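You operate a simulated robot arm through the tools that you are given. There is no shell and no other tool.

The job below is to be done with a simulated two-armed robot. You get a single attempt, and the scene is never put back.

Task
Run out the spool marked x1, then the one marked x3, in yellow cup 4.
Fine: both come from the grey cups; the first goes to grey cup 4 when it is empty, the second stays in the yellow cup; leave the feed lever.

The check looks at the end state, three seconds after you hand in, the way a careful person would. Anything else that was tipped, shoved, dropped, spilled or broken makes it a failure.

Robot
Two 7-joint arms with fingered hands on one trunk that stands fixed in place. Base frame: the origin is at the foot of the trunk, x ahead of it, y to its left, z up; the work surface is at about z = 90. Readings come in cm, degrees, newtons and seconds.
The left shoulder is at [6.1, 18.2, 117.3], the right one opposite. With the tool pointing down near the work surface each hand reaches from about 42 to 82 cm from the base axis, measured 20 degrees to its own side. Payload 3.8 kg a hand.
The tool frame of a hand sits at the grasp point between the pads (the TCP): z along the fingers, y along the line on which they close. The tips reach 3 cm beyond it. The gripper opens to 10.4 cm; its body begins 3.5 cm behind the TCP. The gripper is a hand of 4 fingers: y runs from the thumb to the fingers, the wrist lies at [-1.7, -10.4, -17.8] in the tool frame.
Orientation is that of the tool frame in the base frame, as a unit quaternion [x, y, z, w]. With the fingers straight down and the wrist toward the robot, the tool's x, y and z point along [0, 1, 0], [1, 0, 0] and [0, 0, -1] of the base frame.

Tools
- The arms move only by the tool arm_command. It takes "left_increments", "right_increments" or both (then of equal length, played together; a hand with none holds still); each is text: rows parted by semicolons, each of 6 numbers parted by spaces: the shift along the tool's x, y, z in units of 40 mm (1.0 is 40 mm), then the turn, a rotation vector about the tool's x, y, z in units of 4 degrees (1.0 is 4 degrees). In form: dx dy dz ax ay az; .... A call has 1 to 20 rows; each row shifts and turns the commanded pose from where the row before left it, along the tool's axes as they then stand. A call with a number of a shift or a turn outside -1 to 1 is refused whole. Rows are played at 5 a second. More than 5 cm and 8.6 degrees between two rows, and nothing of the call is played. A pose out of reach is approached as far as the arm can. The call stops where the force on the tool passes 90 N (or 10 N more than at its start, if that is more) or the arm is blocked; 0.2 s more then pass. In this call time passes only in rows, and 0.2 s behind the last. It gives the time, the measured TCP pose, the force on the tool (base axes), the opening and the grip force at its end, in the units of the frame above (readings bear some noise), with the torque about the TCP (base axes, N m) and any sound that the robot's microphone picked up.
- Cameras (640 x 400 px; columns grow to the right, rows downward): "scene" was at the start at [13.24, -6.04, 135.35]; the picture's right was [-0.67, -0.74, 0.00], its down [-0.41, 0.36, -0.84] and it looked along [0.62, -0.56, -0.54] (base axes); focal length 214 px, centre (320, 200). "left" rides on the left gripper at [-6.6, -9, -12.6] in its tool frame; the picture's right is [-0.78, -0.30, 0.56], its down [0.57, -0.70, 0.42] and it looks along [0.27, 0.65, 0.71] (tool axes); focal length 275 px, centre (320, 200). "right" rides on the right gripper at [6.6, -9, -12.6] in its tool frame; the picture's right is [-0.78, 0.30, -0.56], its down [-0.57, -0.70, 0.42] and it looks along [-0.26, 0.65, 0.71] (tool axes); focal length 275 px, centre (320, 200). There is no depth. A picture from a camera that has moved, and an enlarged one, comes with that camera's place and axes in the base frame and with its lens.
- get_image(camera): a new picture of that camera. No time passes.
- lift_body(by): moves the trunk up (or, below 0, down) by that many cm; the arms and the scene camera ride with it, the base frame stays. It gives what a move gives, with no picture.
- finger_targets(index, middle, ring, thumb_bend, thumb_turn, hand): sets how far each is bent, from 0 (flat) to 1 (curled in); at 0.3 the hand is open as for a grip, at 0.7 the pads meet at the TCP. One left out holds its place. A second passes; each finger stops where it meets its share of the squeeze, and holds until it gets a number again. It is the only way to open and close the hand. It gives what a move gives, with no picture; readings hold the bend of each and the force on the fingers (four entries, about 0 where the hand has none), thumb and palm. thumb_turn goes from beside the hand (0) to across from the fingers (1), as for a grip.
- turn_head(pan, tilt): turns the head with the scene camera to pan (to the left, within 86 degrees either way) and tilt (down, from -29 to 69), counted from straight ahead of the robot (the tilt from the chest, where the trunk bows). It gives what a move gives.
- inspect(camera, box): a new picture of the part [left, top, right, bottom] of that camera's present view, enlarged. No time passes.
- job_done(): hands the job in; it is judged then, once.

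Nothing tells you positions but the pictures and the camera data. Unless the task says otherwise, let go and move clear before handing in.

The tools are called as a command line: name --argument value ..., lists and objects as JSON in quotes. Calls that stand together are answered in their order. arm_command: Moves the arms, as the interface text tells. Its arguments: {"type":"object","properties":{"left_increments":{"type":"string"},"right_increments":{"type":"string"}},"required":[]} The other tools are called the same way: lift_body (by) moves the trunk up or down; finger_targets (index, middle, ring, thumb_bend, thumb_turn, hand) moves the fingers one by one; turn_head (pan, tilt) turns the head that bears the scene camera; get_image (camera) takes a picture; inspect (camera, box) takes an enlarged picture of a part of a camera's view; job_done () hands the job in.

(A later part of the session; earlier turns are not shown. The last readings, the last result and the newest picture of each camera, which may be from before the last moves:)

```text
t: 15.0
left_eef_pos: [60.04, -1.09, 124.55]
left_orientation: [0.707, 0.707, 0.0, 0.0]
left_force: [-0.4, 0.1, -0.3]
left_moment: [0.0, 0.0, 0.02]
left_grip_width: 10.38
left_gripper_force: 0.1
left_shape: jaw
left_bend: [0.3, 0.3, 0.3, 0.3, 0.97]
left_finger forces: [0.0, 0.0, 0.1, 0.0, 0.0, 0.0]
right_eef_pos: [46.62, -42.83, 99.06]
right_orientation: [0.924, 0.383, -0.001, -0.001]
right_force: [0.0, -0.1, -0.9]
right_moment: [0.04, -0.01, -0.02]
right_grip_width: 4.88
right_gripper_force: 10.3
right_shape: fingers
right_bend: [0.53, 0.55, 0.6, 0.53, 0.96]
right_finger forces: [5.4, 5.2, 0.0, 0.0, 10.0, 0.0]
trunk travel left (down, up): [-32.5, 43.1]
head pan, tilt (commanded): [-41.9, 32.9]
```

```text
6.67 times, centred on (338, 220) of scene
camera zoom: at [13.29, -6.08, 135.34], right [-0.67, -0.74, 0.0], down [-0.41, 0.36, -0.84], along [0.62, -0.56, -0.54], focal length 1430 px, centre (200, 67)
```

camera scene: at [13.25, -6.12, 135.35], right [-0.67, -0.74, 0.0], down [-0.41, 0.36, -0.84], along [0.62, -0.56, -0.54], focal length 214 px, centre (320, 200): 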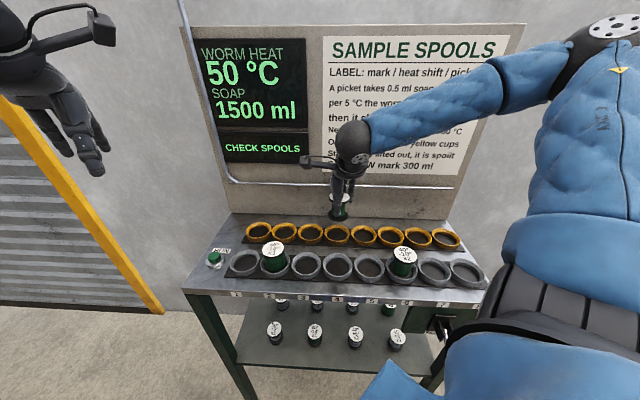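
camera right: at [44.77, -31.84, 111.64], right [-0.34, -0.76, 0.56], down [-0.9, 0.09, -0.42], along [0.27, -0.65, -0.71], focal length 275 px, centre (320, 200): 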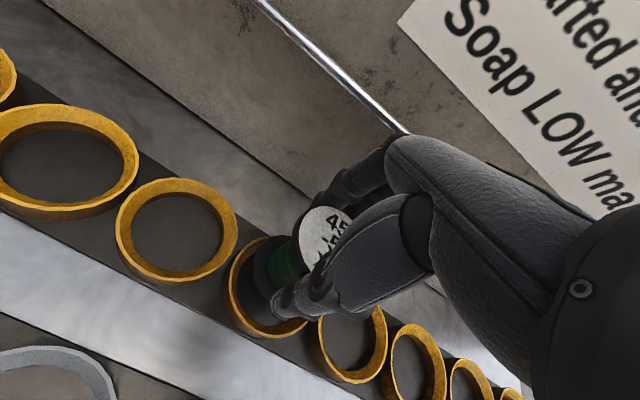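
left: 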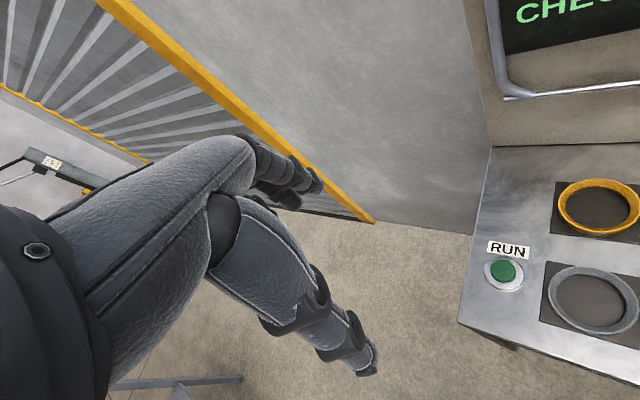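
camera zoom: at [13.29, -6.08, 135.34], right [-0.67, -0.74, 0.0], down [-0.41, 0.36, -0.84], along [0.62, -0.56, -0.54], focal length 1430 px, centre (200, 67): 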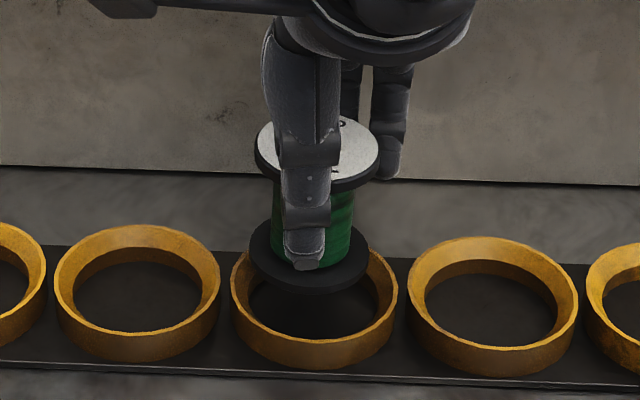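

x1's base is just above cup 4's rim and looks about 0.3 cm off along the row. I'll take a closer look from the hand camera to check the other direction.

inspect --camera "right" --box '[200, 190, 360, 340]'

inspect --camera "scene" --box '[314, 200, 362, 230]'

inspect --camera "left" --box '[540, 100, 640, 300]'

```text
2.67 times, centred on (280, 265) of right
camera zoom: at [44.77, -31.84, 111.64], right [-0.34, -0.76, 0.56], down [-0.9, 0.09, -0.42], along [0.27, -0.65, -0.71], focal length 734 px, centre (427, 27)
```

zoom: 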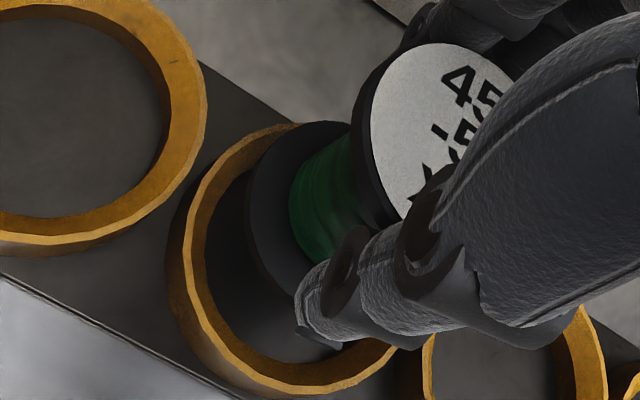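

```text
13.33 times, centred on (338, 215) of scene
camera zoom: at [13.29, -6.08, 135.34], right [-0.67, -0.74, 0.0], down [-0.41, 0.36, -0.84], along [0.62, -0.56, -0.54], focal length 2860 px, centre (80, 0)
```

zoom: 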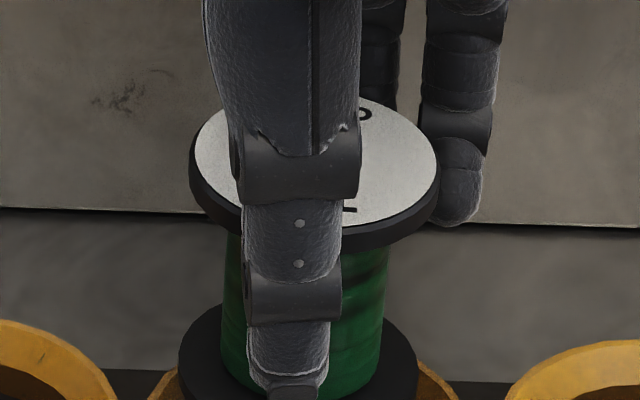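

```text
2.00 times, centred on (590, 200) of left
camera zoom: at [51.16, -7.66, 137.08], right [-0.3, -0.78, -0.56], down [-0.7, 0.57, -0.42], along [0.65, 0.27, -0.71], focal length 551 px, centre (-220, 200)
```

zoom: 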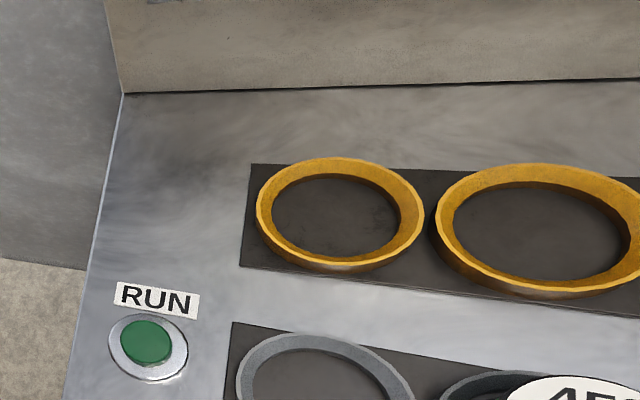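

Both views agree: x1 needs only about 0.2 cm along the row and 0.1 cm back. I'll correct and lower it slowly into yellow cup 4.

arm_command --right_increments "-0.05 -0.02 0 0 0 0; 0 0 0.15 0 0 0; 0 0 0.15 0 0 0; 0 0 0.15 0 0 0; 0 0 0.12 0 0 0"

inspect --camera "scene" --box '[290, 190, 386, 250]'

inspect --camera "right" --box '[200, 190, 360, 340]'

```text
t: 16.2
left_eef_pos: [60.09, -1.08, 124.6]
left_orientation: [0.707, 0.707, 0.0, 0.0]
left_force: [0.0, -0.4, 0.1]
left_moment: [-0.03, -0.03, 0.0]
left_grip_width: 10.37
left_gripper_force: 0.2
left_shape: jaw
left_bend: [0.3, 0.3, 0.3, 0.3, 0.97]
left_finger forces: [0.1, 0.0, 0.0, 0.1, 0.0, 0.1]
right_eef_pos: [46.16, -42.96, 96.74]
right_orientation: [0.924, 0.384, 0.0, 0.001]
right_force: [-2.0, 1.7, 1.4]
right_moment: [0.06, 0.05, -0.01]
right_grip_width: 4.87
right_gripper_force: 10.8
right_shape: fingers
right_bend: [0.54, 0.56, 0.6, 0.53, 0.96]
right_finger forces: [5.0, 4.8, 0.1, 0.0, 11.3, 0.0]
trunk travel left (down, up): [-32.5, 43.1]
head pan, tilt (commanded): [-41.9, 32.9]
```

```text
6.67 times, centred on (338, 220) of scene
camera zoom: at [13.2, -6.0, 135.37], right [-0.67, -0.74, 0.0], down [-0.4, 0.36, -0.84], along [0.63, -0.56, -0.54], focal length 1430 px, centre (200, 67)
```

zoom: 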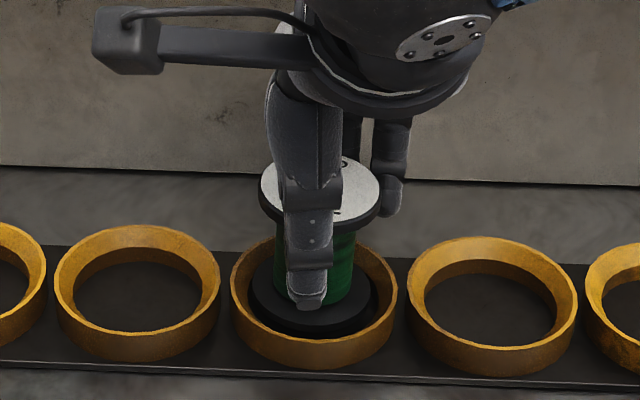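

```text
2.67 times, centred on (280, 265) of right
camera zoom: at [44.54, -31.91, 109.52], right [-0.34, -0.76, 0.56], down [-0.9, 0.09, -0.43], along [0.27, -0.65, -0.71], focal length 734 px, centre (427, 27)
```

zoom: 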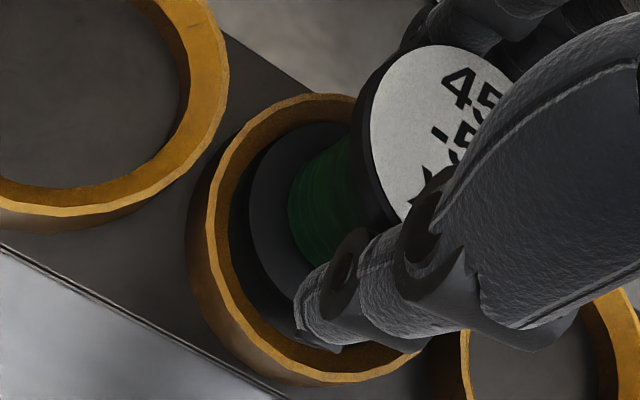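

x1 is in the cup mouth and lightly touching the far wall (2.6 N pushing toward the robot). I'll ease back a little and lower the last half centimetre.

arm_command --right_increments "0 -0.07 0 0 0 0; 0 0 0.06 0 0 0; 0 0 0.06 0 0 0"

inspect --camera "scene" --box '[290, 190, 386, 250]'

inspect --camera "right" --box '[200, 190, 360, 340]'

```text
t: 17.0
left_eef_pos: [60.03, -1.06, 124.5]
left_orientation: [0.708, 0.706, 0.0, 0.0]
left_force: [-0.7, 0.0, 0.3]
left_moment: [-0.02, 0.0, -0.06]
left_grip_width: 10.39
left_gripper_force: 0.0
left_shape: jaw
left_bend: [0.3, 0.3, 0.3, 0.3, 0.97]
left_finger forces: [0.0, 0.1, 0.1, 0.0, 0.0, 0.1]
right_eef_pos: [46.29, -42.86, 96.39]
right_orientation: [0.924, 0.383, 0.001, 0.0]
right_force: [-0.4, 1.2, 0.3]
right_moment: [0.0, -0.05, -0.01]
right_grip_width: 4.89
right_gripper_force: 10.9
right_shape: fingers
right_bend: [0.54, 0.56, 0.6, 0.53, 0.96]
right_finger forces: [5.6, 5.4, 0.0, 0.0, 10.3, 0.0]
trunk travel left (down, up): [-32.5, 43.1]
head pan, tilt (commanded): [-41.9, 32.9]
```

```text
6.67 times, centred on (338, 220) of scene
camera zoom: at [13.23, -6.03, 135.36], right [-0.67, -0.74, 0.0], down [-0.41, 0.36, -0.84], along [0.62, -0.56, -0.54], focal length 1430 px, centre (200, 67)
```

zoom: 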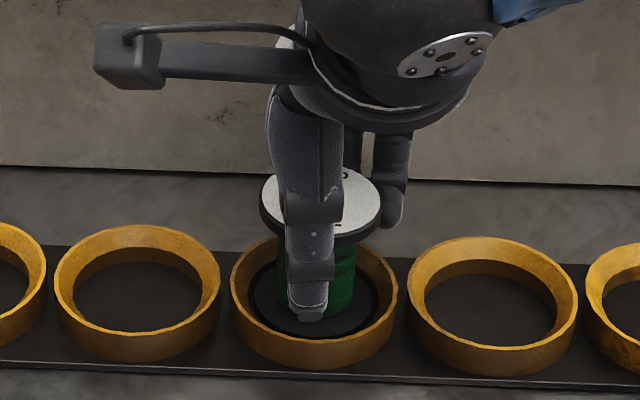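

```text
2.67 times, centred on (280, 265) of right
camera zoom: at [44.39, -31.83, 109.02], right [-0.34, -0.76, 0.56], down [-0.9, 0.09, -0.42], along [0.27, -0.65, -0.71], focal length 734 px, centre (427, 27)
```

zoom: 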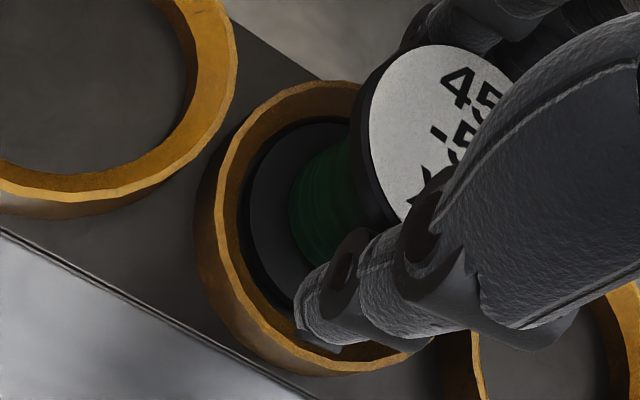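

It slid in with little force and is nearly seated. I'll nudge down to feel the floor before letting go.

arm_command --right_increments "0 0 0.04 0 0 0; 0 0 0.03 0 0 0"

```text
t: 17.6
left_eef_pos: [59.94, -0.94, 124.57]
left_orientation: [0.707, 0.707, 0.0, 0.0]
left_force: [0.2, 0.1, 0.3]
left_moment: [-0.02, 0.01, 0.0]
left_grip_width: 10.38
left_gripper_force: 0.0
left_shape: jaw
left_bend: [0.3, 0.3, 0.3, 0.3, 0.97]
left_finger forces: [0.0, 0.0, 0.0, 0.0, 0.2, 0.1]
right_eef_pos: [46.17, -42.8, 96.21]
right_orientation: [0.924, 0.382, 0.002, 0.001]
right_force: [-1.7, 0.6, 10.1]
right_moment: [-0.15, -0.07, 0.0]
right_grip_width: 4.9
right_gripper_force: 11.1
right_shape: fingers
right_bend: [0.54, 0.56, 0.6, 0.53, 0.96]
right_finger forces: [5.3, 6.4, 0.0, 0.0, 12.0, 0.0]
trunk travel left (down, up): [-32.5, 43.1]
head pan, tilt (commanded): [-41.9, 32.9]
```

x1 is on the floor of yellow cup 4 (10 N upward). I'll take the load off and open the fingers.

arm_command --right_increments "0 0 -0.06 0 0 0"

finger_targets --hand "right" --index 0.42 --middle 0.42 --ring 0.42 --thumb_bend 0.42

inspect --camera "scene" --box '[290, 190, 386, 250]'

get_image --camera "right"

```text
t: 18.0
left_eef_pos: [60.02, -1.18, 124.57]
left_orientation: [0.708, 0.707, 0.0, 0.001]
left_force: [-0.2, 1.4, -0.3]
left_moment: [-0.02, 0.03, 0.01]
left_grip_width: 10.36
left_gripper_force: 0.1
left_shape: jaw
left_bend: [0.3, 0.3, 0.3, 0.3, 0.97]
left_finger forces: [0.0, 0.0, 0.0, 0.1, 0.0, 0.1]
right_eef_pos: [46.1, -42.95, 96.39]
right_orientation: [0.924, 0.382, 0.0, 0.0]
right_force: [1.9, -0.2, 3.0]
right_moment: [-0.12, -0.09, 0.05]
right_grip_width: 4.86
right_gripper_force: 11.4
right_shape: fingers
right_bend: [0.54, 0.55, 0.6, 0.53, 0.96]
right_finger forces: [6.2, 6.0, 0.0, 0.0, 10.4, 0.0]
trunk travel left (down, up): [-32.5, 43.1]
head pan, tilt (commanded): [-41.9, 32.9]
```

```text
t: 19.0
left_eef_pos: [59.95, -1.04, 124.53]
left_orientation: [0.707, 0.707, 0.0, 0.0]
left_force: [0.5, 0.1, 0.2]
left_moment: [-0.02, -0.02, 0.03]
left_grip_width: 10.37
left_gripper_force: 0.0
left_shape: jaw
left_bend: [0.3, 0.3, 0.3, 0.3, 0.97]
left_finger forces: [0.1, 0.0, 0.0, 0.1, 0.0, 0.1]
right_eef_pos: [46.17, -42.72, 96.37]
right_orientation: [0.924, 0.383, 0.0, 0.001]
right_force: [0.2, 0.5, -0.3]
right_moment: [0.01, 0.01, 0.03]
right_grip_width: 7.39
right_gripper_force: 0.0
right_shape: fingers
right_bend: [0.42, 0.42, 0.42, 0.42, 0.97]
right_finger forces: [0.0, 0.1, 0.1, 0.0, 0.0, 0.0]
trunk travel left (down, up): [-32.5, 43.1]
head pan, tilt (commanded): [-41.9, 32.9]
```

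```text
6.67 times, centred on (338, 220) of scene
camera zoom: at [13.25, -6.04, 135.35], right [-0.67, -0.74, 0.0], down [-0.41, 0.36, -0.84], along [0.62, -0.56, -0.54], focal length 1430 px, centre (200, 67)
```

zoom: 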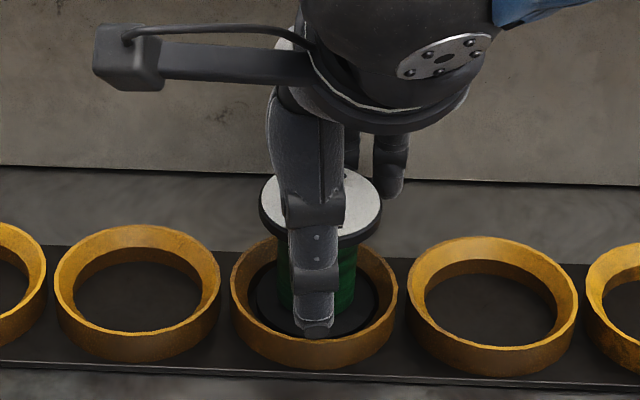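

```text
taken
camera right: at [44.4, -31.8, 108.97], right [-0.34, -0.76, 0.56], down [-0.9, 0.09, -0.42], along [0.27, -0.65, -0.71], focal length 275 px, centre (320, 200)
```

right: 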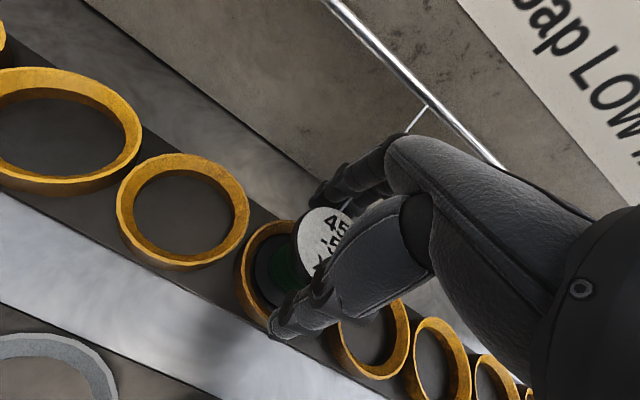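

x1 is released and stands in yellow cup 4. I'll lift the right hand straight up and check that the spool stays put.

arm_command --right_increments "0 0 -0.3 0 0 0; 0 0 -0.7 0 0 0; 0 0 -0.9 0 0 0; 0 0 -0.9 0 0 0; -0.5 -0.5 -0.5 0 0 0; -0.5 -0.6 -0.4 0 0 0; -0.5 -0.6 0 0 0 0"

get_image --camera "scene"

inspect --camera "scene" --box '[260, 210, 372, 280]'

```text
t: 20.6
left_eef_pos: [60.03, -1.11, 124.54]
left_orientation: [0.707, 0.707, 0.001, 0.0]
left_force: [0.1, -0.1, 0.0]
left_moment: [-0.02, -0.04, 0.02]
left_grip_width: 10.35
left_gripper_force: 0.0
left_shape: jaw
left_bend: [0.3, 0.3, 0.3, 0.3, 0.97]
left_finger forces: [0.1, 0.0, 0.0, 0.0, 0.0, 0.1]
right_eef_pos: [37.07, -42.28, 111.27]
right_orientation: [0.924, 0.382, 0.0, 0.0]
right_force: [-0.2, -0.6, -0.1]
right_moment: [0.03, 0.02, 0.01]
right_grip_width: 7.38
right_gripper_force: 0.0
right_shape: fingers
right_bend: [0.42, 0.42, 0.42, 0.42, 0.97]
right_finger forces: [0.0, 0.1, 0.1, 0.1, 0.1, 0.0]
trunk travel left (down, up): [-32.5, 43.1]
head pan, tilt (commanded): [-41.9, 32.9]
```

```text
taken
camera scene: at [13.18, -6.1, 135.36], right [-0.67, -0.74, 0.0], down [-0.4, 0.36, -0.84], along [0.63, -0.56, -0.54], focal length 214 px, centre (320, 200)
```

scene: 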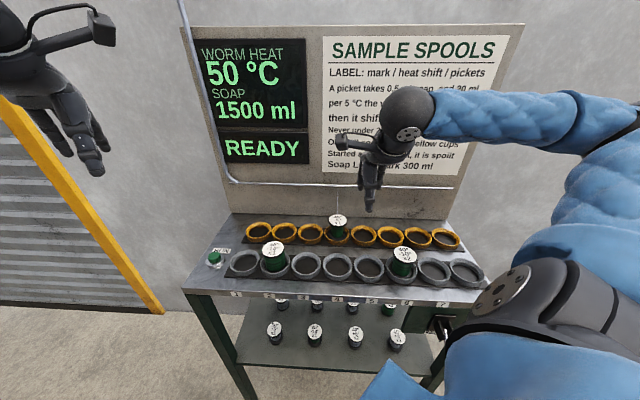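

```text
5.71 times, centred on (316, 245) of scene
camera zoom: at [13.18, -6.1, 135.36], right [-0.67, -0.74, 0.0], down [-0.4, 0.36, -0.84], along [0.63, -0.56, -0.54], focal length 1226 px, centre (343, -57)
```

zoom: 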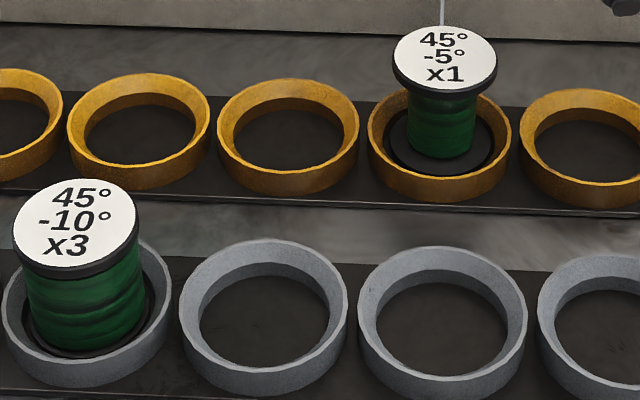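

The machine now reads READY with x1 in yellow cup 4. Next I'll shape the left hand into a single pointing finger to press RUN, well above the bench.

finger_targets --hand "left" --index 0.5 --middle 1.0 --ring 1.0 --thumb_bend 0.3 --thumb_turn 0.0

get_image --camera "left"

inspect --camera "scene" --box '[0, 0, 192, 200]'

```text
t: 21.6
left_eef_pos: [60.02, -1.13, 124.56]
left_orientation: [0.707, 0.707, 0.0, 0.0]
left_force: [-1.0, 0.8, 1.6]
left_moment: [0.0, 0.0, 0.01]
left_grip_width: 13.07
left_gripper_force: 0.0
left_shape: fingers
left_bend: [0.5, 1.0, 1.0, 0.3, 0.0]
left_finger forces: [0.0, 0.0, 0.1, 0.0, 0.1, 0.0]
right_eef_pos: [37.17, -42.2, 111.19]
right_orientation: [0.924, 0.383, 0.0, 0.0]
right_force: [0.3, 0.9, 0.9]
right_moment: [0.0, 0.0, -0.02]
right_grip_width: 7.4
right_gripper_force: 0.1
right_shape: fingers
right_bend: [0.42, 0.42, 0.42, 0.42, 0.97]
right_finger forces: [0.0, 0.0, 0.0, 0.0, 0.1, 0.0]
trunk travel left (down, up): [-32.5, 43.1]
head pan, tilt (commanded): [-41.9, 32.9]
```

```text
taken
camera left: at [51.12, -7.62, 137.11], right [-0.3, -0.78, -0.56], down [-0.7, 0.57, -0.42], along [0.65, 0.27, -0.71], focal length 275 px, centre (320, 200)
```

left: 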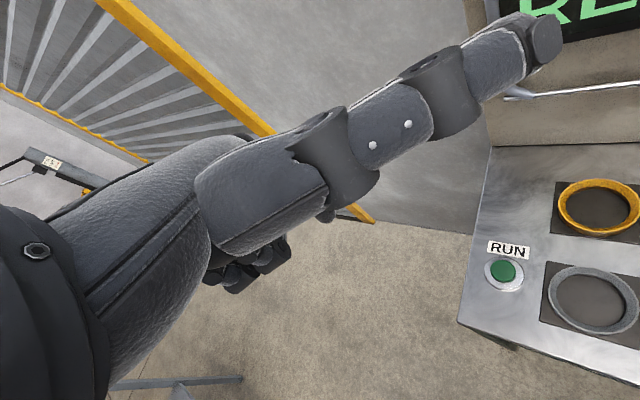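

```text
2.00 times, centred on (96, 100) of scene
camera zoom: at [13.25, -6.04, 135.35], right [-0.67, -0.74, 0.0], down [-0.41, 0.36, -0.84], along [0.62, -0.56, -0.54], focal length 429 px, centre (768, 400)
```

zoom: 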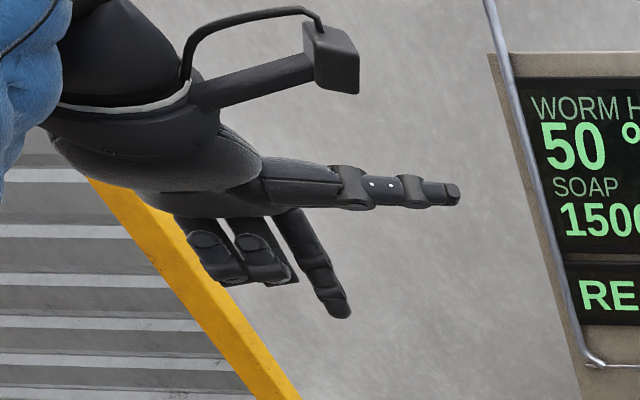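

With the thumb turned aside it would stick out over the cups, so that shape is no good. I'll pinch the index and thumb together instead, which puts a stout tip right on the tool axis.

finger_targets --hand "left" --index 0.68 --middle 1.0 --ring 1.0 --thumb_bend 0.68 --thumb_turn 0.97

get_image --camera "left"

inspect --camera "scene" --box '[0, 0, 192, 200]'

```text
t: 22.6
left_eef_pos: [59.96, -1.07, 124.51]
left_orientation: [0.707, 0.707, 0.0, 0.0]
left_force: [-0.3, 0.3, -0.3]
left_moment: [0.0, 0.02, 0.01]
left_grip_width: 0.81
left_gripper_force: 0.1
left_shape: fingers
left_bend: [0.68, 1.0, 1.0, 0.68, 0.99]
left_finger forces: [0.0, 0.1, 0.0, 0.1, 0.0, 0.1]
right_eef_pos: [37.1, -42.29, 111.28]
right_orientation: [0.924, 0.383, 0.0, 0.001]
right_force: [-0.1, 0.2, 0.2]
right_moment: [0.02, 0.01, 0.02]
right_grip_width: 7.38
right_gripper_force: 0.1
right_shape: fingers
right_bend: [0.42, 0.42, 0.42, 0.42, 0.97]
right_finger forces: [0.0, 0.0, 0.0, 0.0, 0.1, 0.0]
trunk travel left (down, up): [-32.5, 43.1]
head pan, tilt (commanded): [-41.9, 32.9]
```

```text
taken
camera left: at [51.11, -7.62, 137.11], right [-0.3, -0.78, -0.56], down [-0.7, 0.57, -0.42], along [0.65, 0.27, -0.71], focal length 275 px, centre (320, 200)
```

left: 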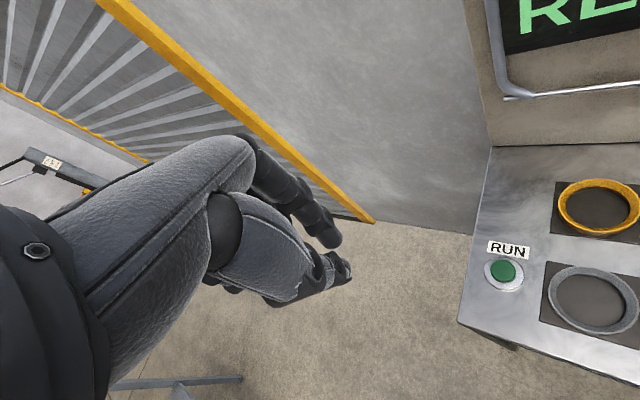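

```text
2.00 times, centred on (96, 100) of scene
camera zoom: at [13.24, -6.04, 135.35], right [-0.67, -0.74, 0.0], down [-0.41, 0.36, -0.84], along [0.62, -0.56, -0.54], focal length 429 px, centre (768, 400)
```

zoom: 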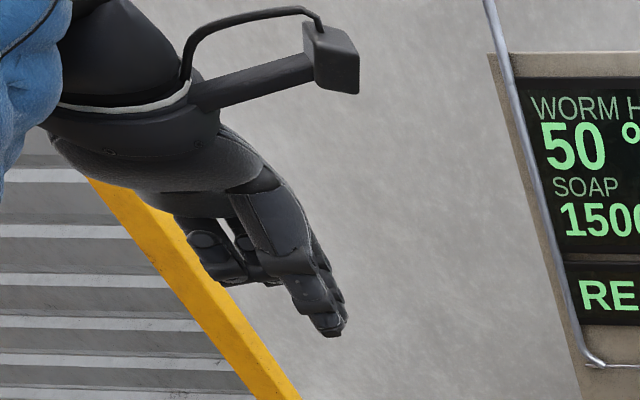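

The pinch tip is centred close to the tool axis. I'll bring it to 10 cm above RUN, at about (61.1, -11.5).

arm_command --left_increments "-0.44 0.046 0.6 0 0 0; -0.44 0.046 0.8 0 0 0; -0.44 0.046 0.8 0 0 0; -0.44 0.046 0.8 0 0 0; -0.44 0.046 0.8 0 0 0; -0.42 0.046 0.8 0 0 0"

get_image --camera "left"

get_image --camera "scene"

```text
t: 24.0
left_eef_pos: [61.07, -11.57, 105.91]
left_orientation: [0.707, 0.707, -0.001, 0.0]
left_force: [-0.6, 0.1, -0.3]
left_moment: [-0.02, 0.03, 0.01]
left_grip_width: 0.81
left_gripper_force: 0.1
left_shape: fingers
left_bend: [0.68, 1.0, 1.0, 0.68, 0.99]
left_finger forces: [0.0, 0.1, 0.0, 0.0, 0.1, 0.1]
right_eef_pos: [37.24, -42.29, 111.27]
right_orientation: [0.924, 0.382, 0.0, 0.0]
right_force: [-0.7, -0.7, -0.3]
right_moment: [0.01, -0.01, 0.02]
right_grip_width: 7.41
right_gripper_force: 0.1
right_shape: fingers
right_bend: [0.42, 0.42, 0.42, 0.42, 0.97]
right_finger forces: [0.0, 0.0, 0.0, 0.0, 0.0, 0.1]
trunk travel left (down, up): [-32.5, 43.1]
head pan, tilt (commanded): [-41.9, 32.9]
```

```text
taken
camera left: at [52.16, -18.16, 118.61], right [-0.3, -0.78, -0.56], down [-0.7, 0.57, -0.42], along [0.65, 0.27, -0.71], focal length 275 px, centre (320, 200)
```

left: 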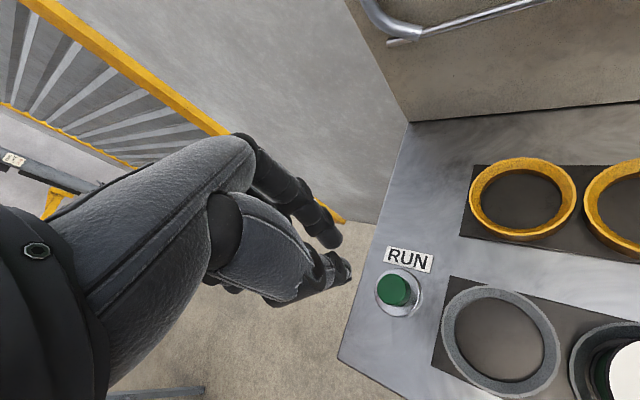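

```text
taken
camera scene: at [13.26, -6.08, 135.35], right [-0.67, -0.74, 0.0], down [-0.41, 0.36, -0.84], along [0.62, -0.56, -0.54], focal length 214 px, centre (320, 200)
```

scene: 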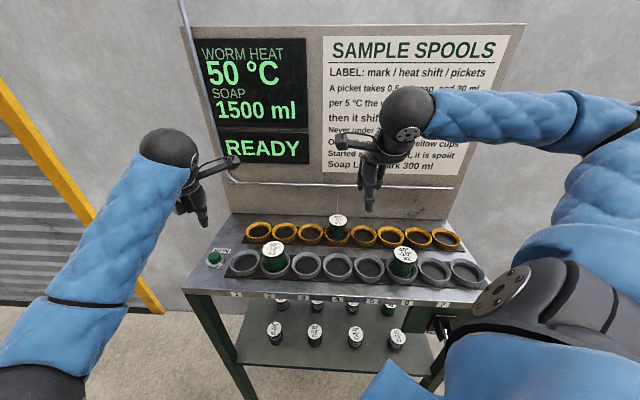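

The finger is right above RUN and clear of cup 1. I'll lower to just above the button.

arm_command --left_increments "0.02 0.03 0.8 0 0 0; 0 0 0.8 0 0 0; 0 0 0.6 0 0 0"

get_image --camera "left"

inspect --camera "scene" --box '[160, 180, 320, 280]'

```text
t: 24.8
left_eef_pos: [61.28, -11.36, 97.16]
left_orientation: [0.707, 0.707, 0.0, 0.0]
left_force: [1.1, 0.5, 0.5]
left_moment: [-0.01, 0.01, 0.0]
left_grip_width: 0.8
left_gripper_force: 0.0
left_shape: fingers
left_bend: [0.68, 1.0, 1.0, 0.68, 0.99]
left_finger forces: [0.1, 0.0, 0.1, 0.0, 0.0, 0.1]
right_eef_pos: [37.15, -42.29, 111.17]
right_orientation: [0.924, 0.383, 0.0, 0.001]
right_force: [0.3, -0.4, -0.5]
right_moment: [-0.04, -0.02, 0.01]
right_grip_width: 7.43
right_gripper_force: 0.1
right_shape: fingers
right_bend: [0.42, 0.42, 0.42, 0.42, 0.97]
right_finger forces: [0.1, 0.1, 0.0, 0.1, 0.1, 0.0]
trunk travel left (down, up): [-32.5, 43.1]
head pan, tilt (commanded): [-41.9, 32.9]
```

```text
taken
camera left: at [52.42, -17.94, 109.73], right [-0.3, -0.78, -0.56], down [-0.7, 0.57, -0.42], along [0.65, 0.27, -0.71], focal length 275 px, centre (320, 200)
```

left: 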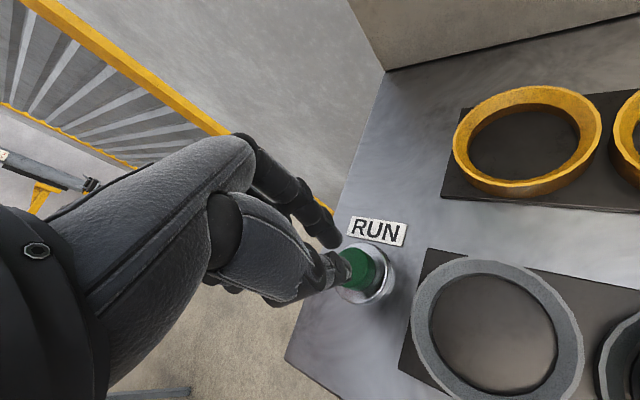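

```text
4.00 times, centred on (240, 230) of scene
camera zoom: at [13.27, -6.06, 135.35], right [-0.67, -0.74, 0.0], down [-0.41, 0.36, -0.84], along [0.62, -0.56, -0.54], focal length 858 px, centre (640, 80)
```

zoom: 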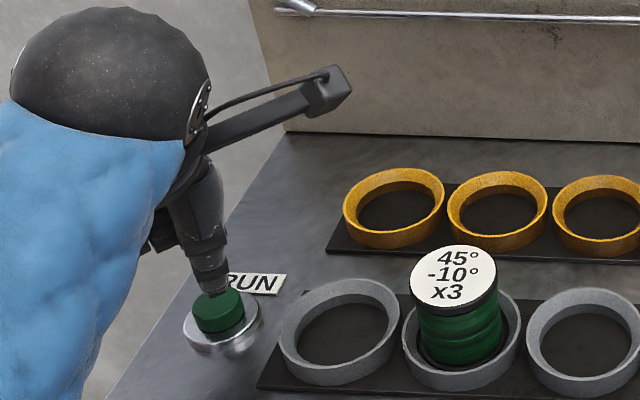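

The tip is directly over the green button. I'll press in small steps.

arm_command --left_increments "-0.05 0 0.2 0 0 0; 0 0 0.15 0 0 0; 0 0 0.1 0 0 0"

inspect --camera "scene" --box '[160, 30, 352, 280]'

```text
t: 25.6
left_eef_pos: [61.18, -11.49, 95.43]
left_orientation: [0.707, 0.707, 0.0, 0.0]
left_force: [-0.3, 0.0, 0.1]
left_moment: [0.01, -0.04, 0.01]
left_grip_width: 0.83
left_gripper_force: 0.1
left_shape: fingers
left_bend: [0.68, 1.0, 1.0, 0.68, 0.99]
left_finger forces: [0.1, 0.0, 0.0, 0.1, 0.1, 0.1]
right_eef_pos: [37.19, -42.26, 111.24]
right_orientation: [0.924, 0.383, 0.0, 0.0]
right_force: [-0.1, -1.1, 0.0]
right_moment: [0.0, 0.02, -0.01]
right_grip_width: 7.45
right_gripper_force: 0.1
right_shape: fingers
right_bend: [0.42, 0.42, 0.42, 0.42, 0.97]
right_finger forces: [0.0, 0.0, 0.1, 0.0, 0.1, 0.0]
trunk travel left (down, up): [-32.5, 43.1]
head pan, tilt (commanded): [-41.9, 32.9]
```

```text
1.60 times, centred on (256, 155) of scene
camera zoom: at [13.25, -6.05, 135.35], right [-0.67, -0.74, 0.0], down [-0.41, 0.36, -0.84], along [0.62, -0.56, -0.54], focal length 343 px, centre (422, 272)
```

zoom: 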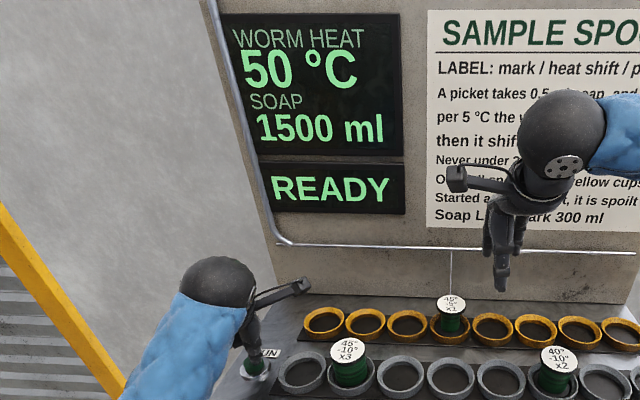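

No contact yet, and the display still reads READY. I'll keep going down in small steps.

arm_command --left_increments "0 0 0.08 0 0 0; 0 0 0.08 0 0 0"

inspect --camera "scene" --box '[180, 200, 276, 260]'

```text
t: 26.2
left_eef_pos: [61.3, -11.62, 94.82]
left_orientation: [0.707, 0.707, 0.001, 0.001]
left_force: [0.8, 1.9, 3.9]
left_moment: [-0.01, -0.06, 0.04]
left_grip_width: 0.75
left_gripper_force: 2.8
left_shape: fingers
left_bend: [0.68, 1.0, 1.0, 0.68, 0.99]
left_finger forces: [3.8, 0.0, 0.0, 0.0, 0.0, 0.1]
right_eef_pos: [37.1, -42.3, 111.33]
right_orientation: [0.924, 0.383, 0.0, 0.0]
right_force: [0.5, 0.3, -0.1]
right_moment: [-0.03, -0.02, -0.03]
right_grip_width: 7.38
right_gripper_force: 0.0
right_shape: fingers
right_bend: [0.42, 0.42, 0.42, 0.42, 0.97]
right_finger forces: [0.1, 0.0, 0.1, 0.1, 0.1, 0.0]
trunk travel left (down, up): [-32.5, 43.1]
head pan, tilt (commanded): [-41.9, 32.9]
heard: click
```

```text
6.67 times, centred on (228, 230) of scene
camera zoom: at [13.21, -6.02, 135.36], right [-0.67, -0.74, 0.0], down [-0.4, 0.36, -0.84], along [0.63, -0.56, -0.54], focal length 1430 px, centre (933, 0)
```

zoom: 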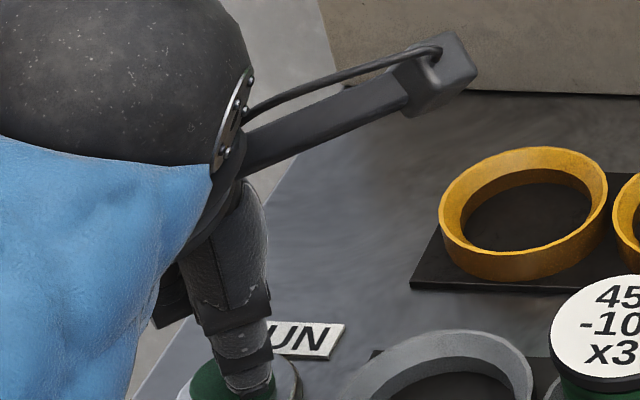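

I heard the click. I'll back the finger straight up off the button and look at the display.

arm_command --left_increments "0 0 -0.3 0 0 0; 0 0 -0.6 0 0 0; 0 0 -0.8 0 0 0"

get_image --camera "scene"

inspect --camera "scene" --box '[190, 30, 318, 170]'

inspect --camera "scene" --box '[260, 170, 388, 250]'

```text
t: 27.0
left_eef_pos: [61.05, -11.49, 101.58]
left_orientation: [0.707, 0.707, 0.0, -0.001]
left_force: [0.1, 0.0, 0.9]
left_moment: [0.0, 0.01, 0.03]
left_grip_width: 0.79
left_gripper_force: 0.0
left_shape: fingers
left_bend: [0.68, 1.0, 1.0, 0.68, 0.99]
left_finger forces: [0.0, 0.1, 0.1, 0.0, 0.1, 0.0]
right_eef_pos: [37.15, -42.38, 111.2]
right_orientation: [0.924, 0.382, 0.001, 0.0]
right_force: [0.8, 0.3, -0.3]
right_moment: [0.03, -0.02, 0.02]
right_grip_width: 7.43
right_gripper_force: 0.0
right_shape: fingers
right_bend: [0.42, 0.42, 0.42, 0.42, 0.97]
right_finger forces: [0.0, 0.0, 0.1, 0.0, 0.0, 0.0]
trunk travel left (down, up): [-32.5, 43.1]
head pan, tilt (commanded): [-41.9, 32.9]
```

```text
taken
camera scene: at [13.22, -6.04, 135.36], right [-0.67, -0.74, 0.0], down [-0.4, 0.36, -0.84], along [0.62, -0.56, -0.54], focal length 214 px, centre (320, 200)
```

scene: 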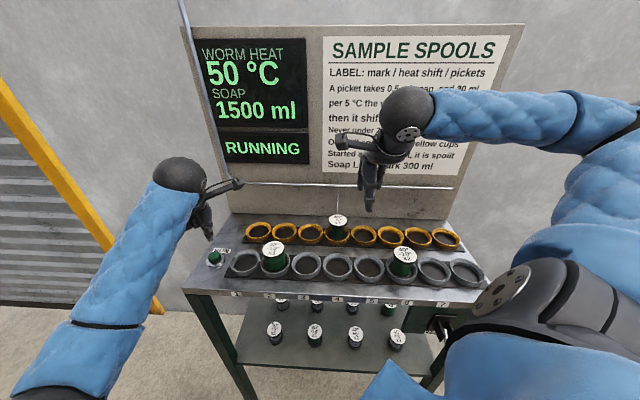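

```text
2.86 times, centred on (254, 100) of scene
camera zoom: at [13.22, -6.04, 135.36], right [-0.67, -0.74, 0.0], down [-0.4, 0.36, -0.84], along [0.62, -0.56, -0.54], focal length 613 px, centre (509, 486)
```

zoom: 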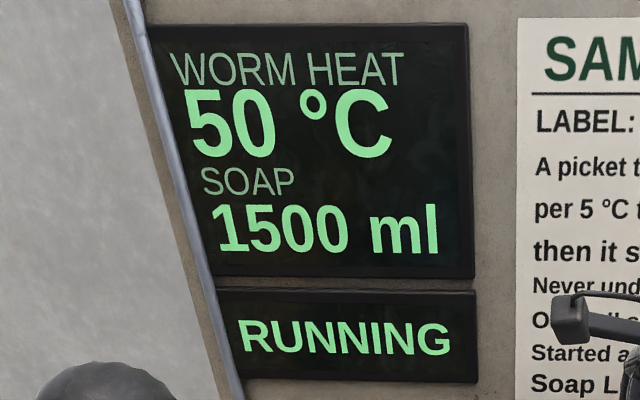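

```text
5.00 times, centred on (324, 210) of scene
camera zoom: at [13.22, -6.04, 135.36], right [-0.67, -0.74, 0.0], down [-0.4, 0.36, -0.84], along [0.62, -0.56, -0.54], focal length 1072 px, centre (300, 150)
```

zoom: 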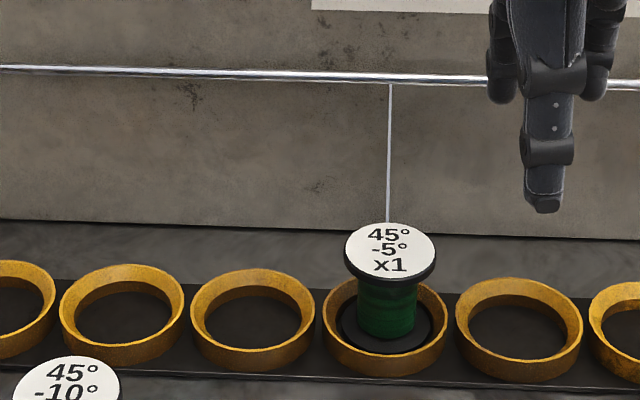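

It is RUNNING. I'll move the left hand back out of the way while x1 runs out, then keep watching the display.

arm_command --left_increments "0 0 -0.8 0 0 0; 0.5 0 -0.85 0 0 0; 0.7 0 -0.85 0 0 0; 0.7 0 -0.85 0 0 0; 0.7 0 -0.85 0 0 0; 0.7 0 -0.85 0 0 0; 0.7 0 0 0 0 0; 0.3 0 0 0 0 0"

get_image --camera "scene"

```text
t: 28.8
left_eef_pos: [62.17, 5.41, 121.92]
left_orientation: [0.707, 0.707, 0.0, -0.001]
left_force: [-0.2, 0.0, -0.6]
left_moment: [0.0, -0.01, 0.02]
left_grip_width: 0.79
left_gripper_force: 0.0
left_shape: fingers
left_bend: [0.68, 1.0, 1.0, 0.68, 0.99]
left_finger forces: [0.0, 0.0, 0.1, 0.0, 0.1, 0.1]
left hand out of reach, approached as far as the arm can: row 6, 7
right_eef_pos: [37.14, -42.25, 111.24]
right_orientation: [0.924, 0.382, 0.0, 0.0]
right_force: [0.1, -1.3, 1.2]
right_moment: [0.02, 0.0, 0.03]
right_grip_width: 7.4
right_gripper_force: 0.0
right_shape: fingers
right_bend: [0.42, 0.42, 0.42, 0.42, 0.97]
right_finger forces: [0.0, 0.0, 0.0, 0.0, 0.0, 0.0]
trunk travel left (down, up): [-32.5, 43.1]
head pan, tilt (commanded): [-41.9, 32.9]
```

```text
taken
camera scene: at [13.21, -6.09, 135.35], right [-0.67, -0.74, 0.0], down [-0.4, 0.36, -0.84], along [0.62, -0.56, -0.54], focal length 214 px, centre (320, 200)
```

scene: 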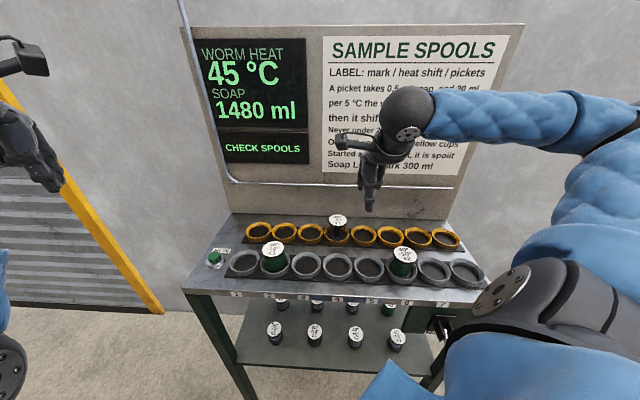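

The heat is now 45 °C, the soap is 1480 ml and the status is back to CHECK SPOOLS, so x1 seems to have run out. I'll check the spool itself before touching it.

inspect --camera "scene" --box '[290, 170, 386, 250]'

inspect --camera "scene" --box '[190, 30, 318, 170]'

arm_command --right_increments "0 0 0 0 0 0; 0 0 0 0 0 0; 0 0 0 0 0 0; 0 0 0 0 0 0; 0 0 0 0 0 0"

inspect --camera "scene" --box '[190, 30, 390, 250]'

```text
5.00 times, centred on (338, 210) of scene
camera zoom: at [13.21, -6.09, 135.35], right [-0.67, -0.74, 0.0], down [-0.4, 0.36, -0.84], along [0.62, -0.56, -0.54], focal length 1072 px, centre (230, 150)
```

zoom: 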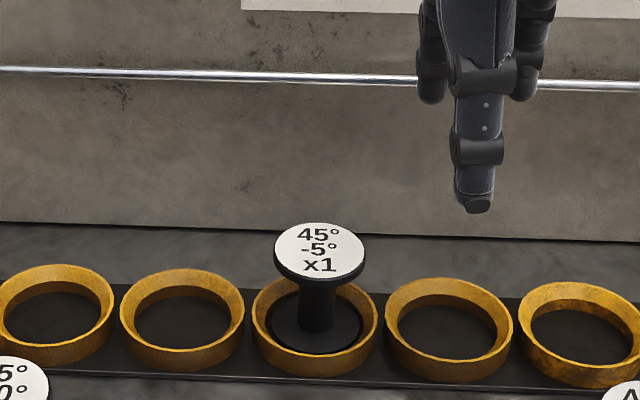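

```text
2.86 times, centred on (254, 100) of scene
camera zoom: at [13.21, -6.09, 135.35], right [-0.67, -0.74, 0.0], down [-0.4, 0.36, -0.84], along [0.62, -0.56, -0.54], focal length 613 px, centre (509, 486)
```

zoom: 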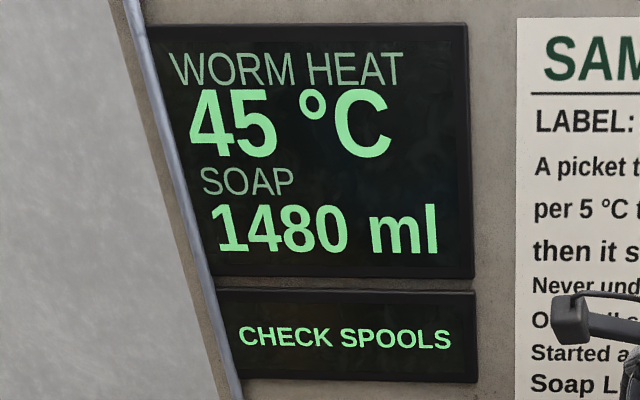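

```text
t: 30.0
left_eef_pos: [62.24, 5.52, 121.82]
left_orientation: [0.707, 0.707, 0.0, 0.0]
left_force: [-0.7, -0.1, 0.7]
left_moment: [-0.03, 0.0, 0.01]
left_grip_width: 0.79
left_gripper_force: 0.0
left_shape: fingers
left_bend: [0.68, 1.0, 1.0, 0.68, 0.99]
left_finger forces: [0.0, 0.0, 0.0, 0.1, 0.1, 0.0]
right_eef_pos: [37.19, -42.33, 111.18]
right_orientation: [0.924, 0.383, 0.0, 0.0]
right_force: [0.4, 1.2, 0.4]
right_moment: [-0.04, -0.03, 0.01]
right_grip_width: 7.4
right_gripper_force: 0.1
right_shape: fingers
right_bend: [0.42, 0.42, 0.42, 0.42, 0.97]
right_finger forces: [0.0, 0.0, 0.0, 0.1, 0.0, 0.0]
trunk travel left (down, up): [-32.5, 43.1]
head pan, tilt (commanded): [-41.9, 32.9]
```

```text
1.82 times, centred on (290, 140) of scene
camera zoom: at [13.24, -6.04, 135.35], right [-0.67, -0.74, 0.0], down [-0.41, 0.36, -0.84], along [0.62, -0.56, -0.54], focal length 390 px, centre (374, 309)
```

zoom: 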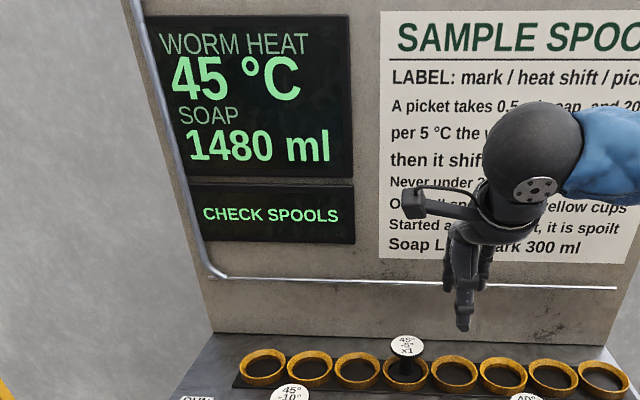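

x1 is bare, down to its core, and the thread is gone, so it can be lifted. I'll retrace the right hand's path back to just above x1 in yellow cup 4.

arm_command --right_increments "0.5 0.6 0 0 0 0; 0.5 0.6 0.4 0 0 0; 0.5 0.5 0.5 0 0 0; 0 0 0.9 0 0 0"

get_image --camera "right"

inspect --camera "scene" --box '[290, 190, 386, 250]'

```text
t: 31.0
left_eef_pos: [62.12, 5.44, 121.72]
left_orientation: [0.707, 0.707, 0.0, 0.0]
left_force: [-0.2, -0.3, -0.2]
left_moment: [0.0, 0.04, -0.01]
left_grip_width: 0.8
left_gripper_force: 0.0
left_shape: fingers
left_bend: [0.68, 1.0, 1.0, 0.68, 0.99]
left_finger forces: [0.1, 0.0, 0.0, 0.0, 0.1, 0.0]
right_eef_pos: [46.57, -42.95, 103.96]
right_orientation: [0.924, 0.382, 0.001, -0.001]
right_force: [-0.7, 0.0, 0.3]
right_moment: [0.02, -0.02, 0.0]
right_grip_width: 7.4
right_gripper_force: 0.1
right_shape: fingers
right_bend: [0.42, 0.42, 0.42, 0.42, 0.97]
right_finger forces: [0.0, 0.0, 0.0, 0.1, 0.0, 0.0]
trunk travel left (down, up): [-32.5, 43.1]
head pan, tilt (commanded): [-41.9, 32.9]
```

```text
taken
camera right: at [44.59, -32.02, 116.63], right [-0.34, -0.76, 0.56], down [-0.9, 0.09, -0.43], along [0.27, -0.65, -0.71], focal length 275 px, centre (320, 200)
```

right: 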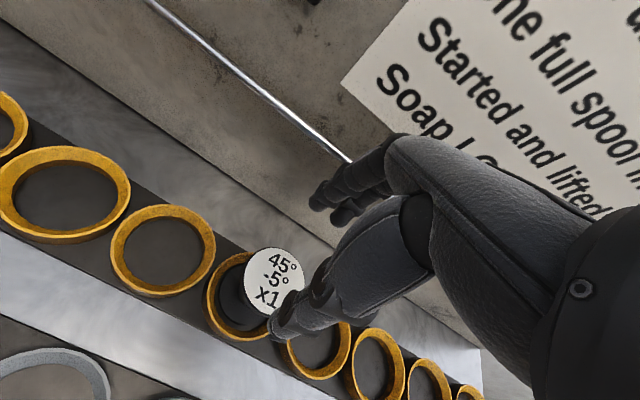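

```text
6.67 times, centred on (338, 220) of scene
camera zoom: at [13.26, -6.11, 135.35], right [-0.67, -0.74, 0.0], down [-0.41, 0.36, -0.84], along [0.62, -0.56, -0.54], focal length 1430 px, centre (200, 67)
```

zoom: 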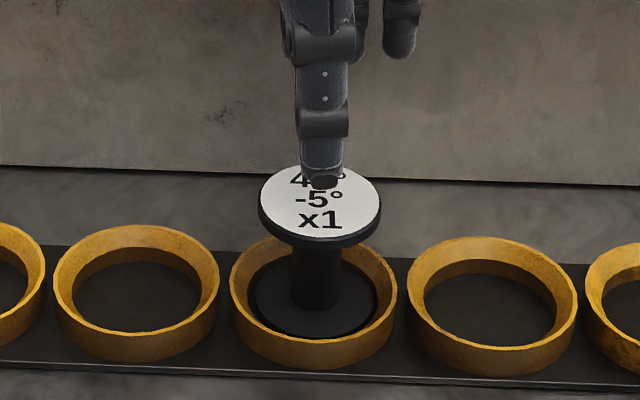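

Alignment is good: the flange lies between thumb and fingers. I'll open the fingers slightly more for clearance and descend to the release height.

finger_targets --hand "right" --index 0.39 --middle 0.39 --ring 0.39 --thumb_bend 0.41

arm_command --right_increments "0 0 0.7 0 0 0; 0 0 0.7 0 0 0; 0 0 0.5 0 0 0"

get_image --camera "right"

inspect --camera "scene" --box '[290, 190, 386, 250]'

```text
t: 32.0
left_eef_pos: [62.2, 5.52, 121.82]
left_orientation: [0.707, 0.707, 0.0, 0.0]
left_force: [0.1, -0.1, 0.1]
left_moment: [0.03, 0.0, 0.0]
left_grip_width: 0.78
left_gripper_force: 0.1
left_shape: fingers
left_bend: [0.68, 1.0, 1.0, 0.68, 0.99]
left_finger forces: [0.0, 0.0, 0.0, 0.1, 0.1, 0.0]
right_eef_pos: [46.42, -43.04, 104.04]
right_orientation: [0.924, 0.383, 0.0, 0.0]
right_force: [-0.7, -0.1, 0.0]
right_moment: [0.0, -0.02, 0.04]
right_grip_width: 7.88
right_gripper_force: 0.1
right_shape: fingers
right_bend: [0.39, 0.39, 0.39, 0.41, 0.97]
right_finger forces: [0.0, 0.1, 0.0, 0.0, 0.1, 0.1]
trunk travel left (down, up): [-32.5, 43.1]
head pan, tilt (commanded): [-41.9, 32.9]
```

```text
t: 32.8
left_eef_pos: [62.24, 5.45, 121.72]
left_orientation: [0.707, 0.708, 0.0, 0.001]
left_force: [0.4, -0.9, 0.4]
left_moment: [0.03, -0.01, -0.06]
left_grip_width: 0.81
left_gripper_force: 0.1
left_shape: fingers
left_bend: [0.68, 1.0, 1.0, 0.68, 0.99]
left_finger forces: [0.0, 0.1, 0.1, 0.0, 0.0, 0.0]
right_eef_pos: [46.11, -42.91, 96.23]
right_orientation: [0.924, 0.383, -0.001, 0.0]
right_force: [0.1, 0.3, 0.2]
right_moment: [0.01, 0.01, 0.03]
right_grip_width: 7.93
right_gripper_force: 0.0
right_shape: fingers
right_bend: [0.39, 0.39, 0.39, 0.41, 0.97]
right_finger forces: [0.0, 0.0, 0.1, 0.0, 0.0, 0.1]
trunk travel left (down, up): [-32.5, 43.1]
head pan, tilt (commanded): [-41.9, 32.9]
```

```text
taken
camera right: at [44.42, -31.99, 108.86], right [-0.34, -0.76, 0.56], down [-0.9, 0.09, -0.42], along [0.27, -0.65, -0.71], focal length 275 px, centre (320, 200)
```

right: 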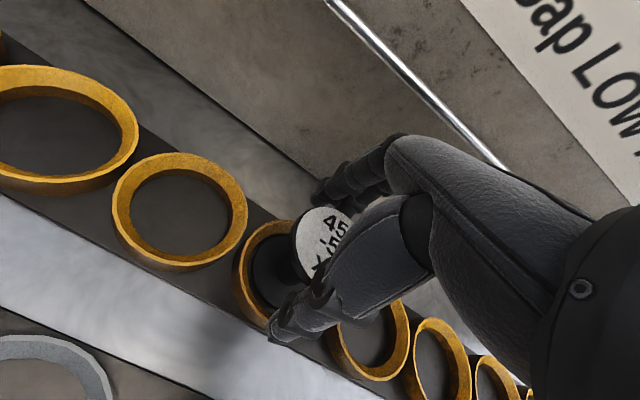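

```text
6.67 times, centred on (338, 220) of scene
camera zoom: at [13.28, -6.06, 135.35], right [-0.67, -0.74, 0.0], down [-0.41, 0.36, -0.84], along [0.62, -0.56, -0.54], focal length 1430 px, centre (200, 67)
```

zoom: 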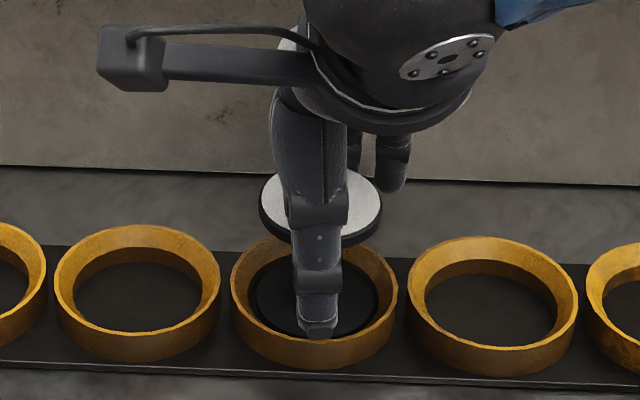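

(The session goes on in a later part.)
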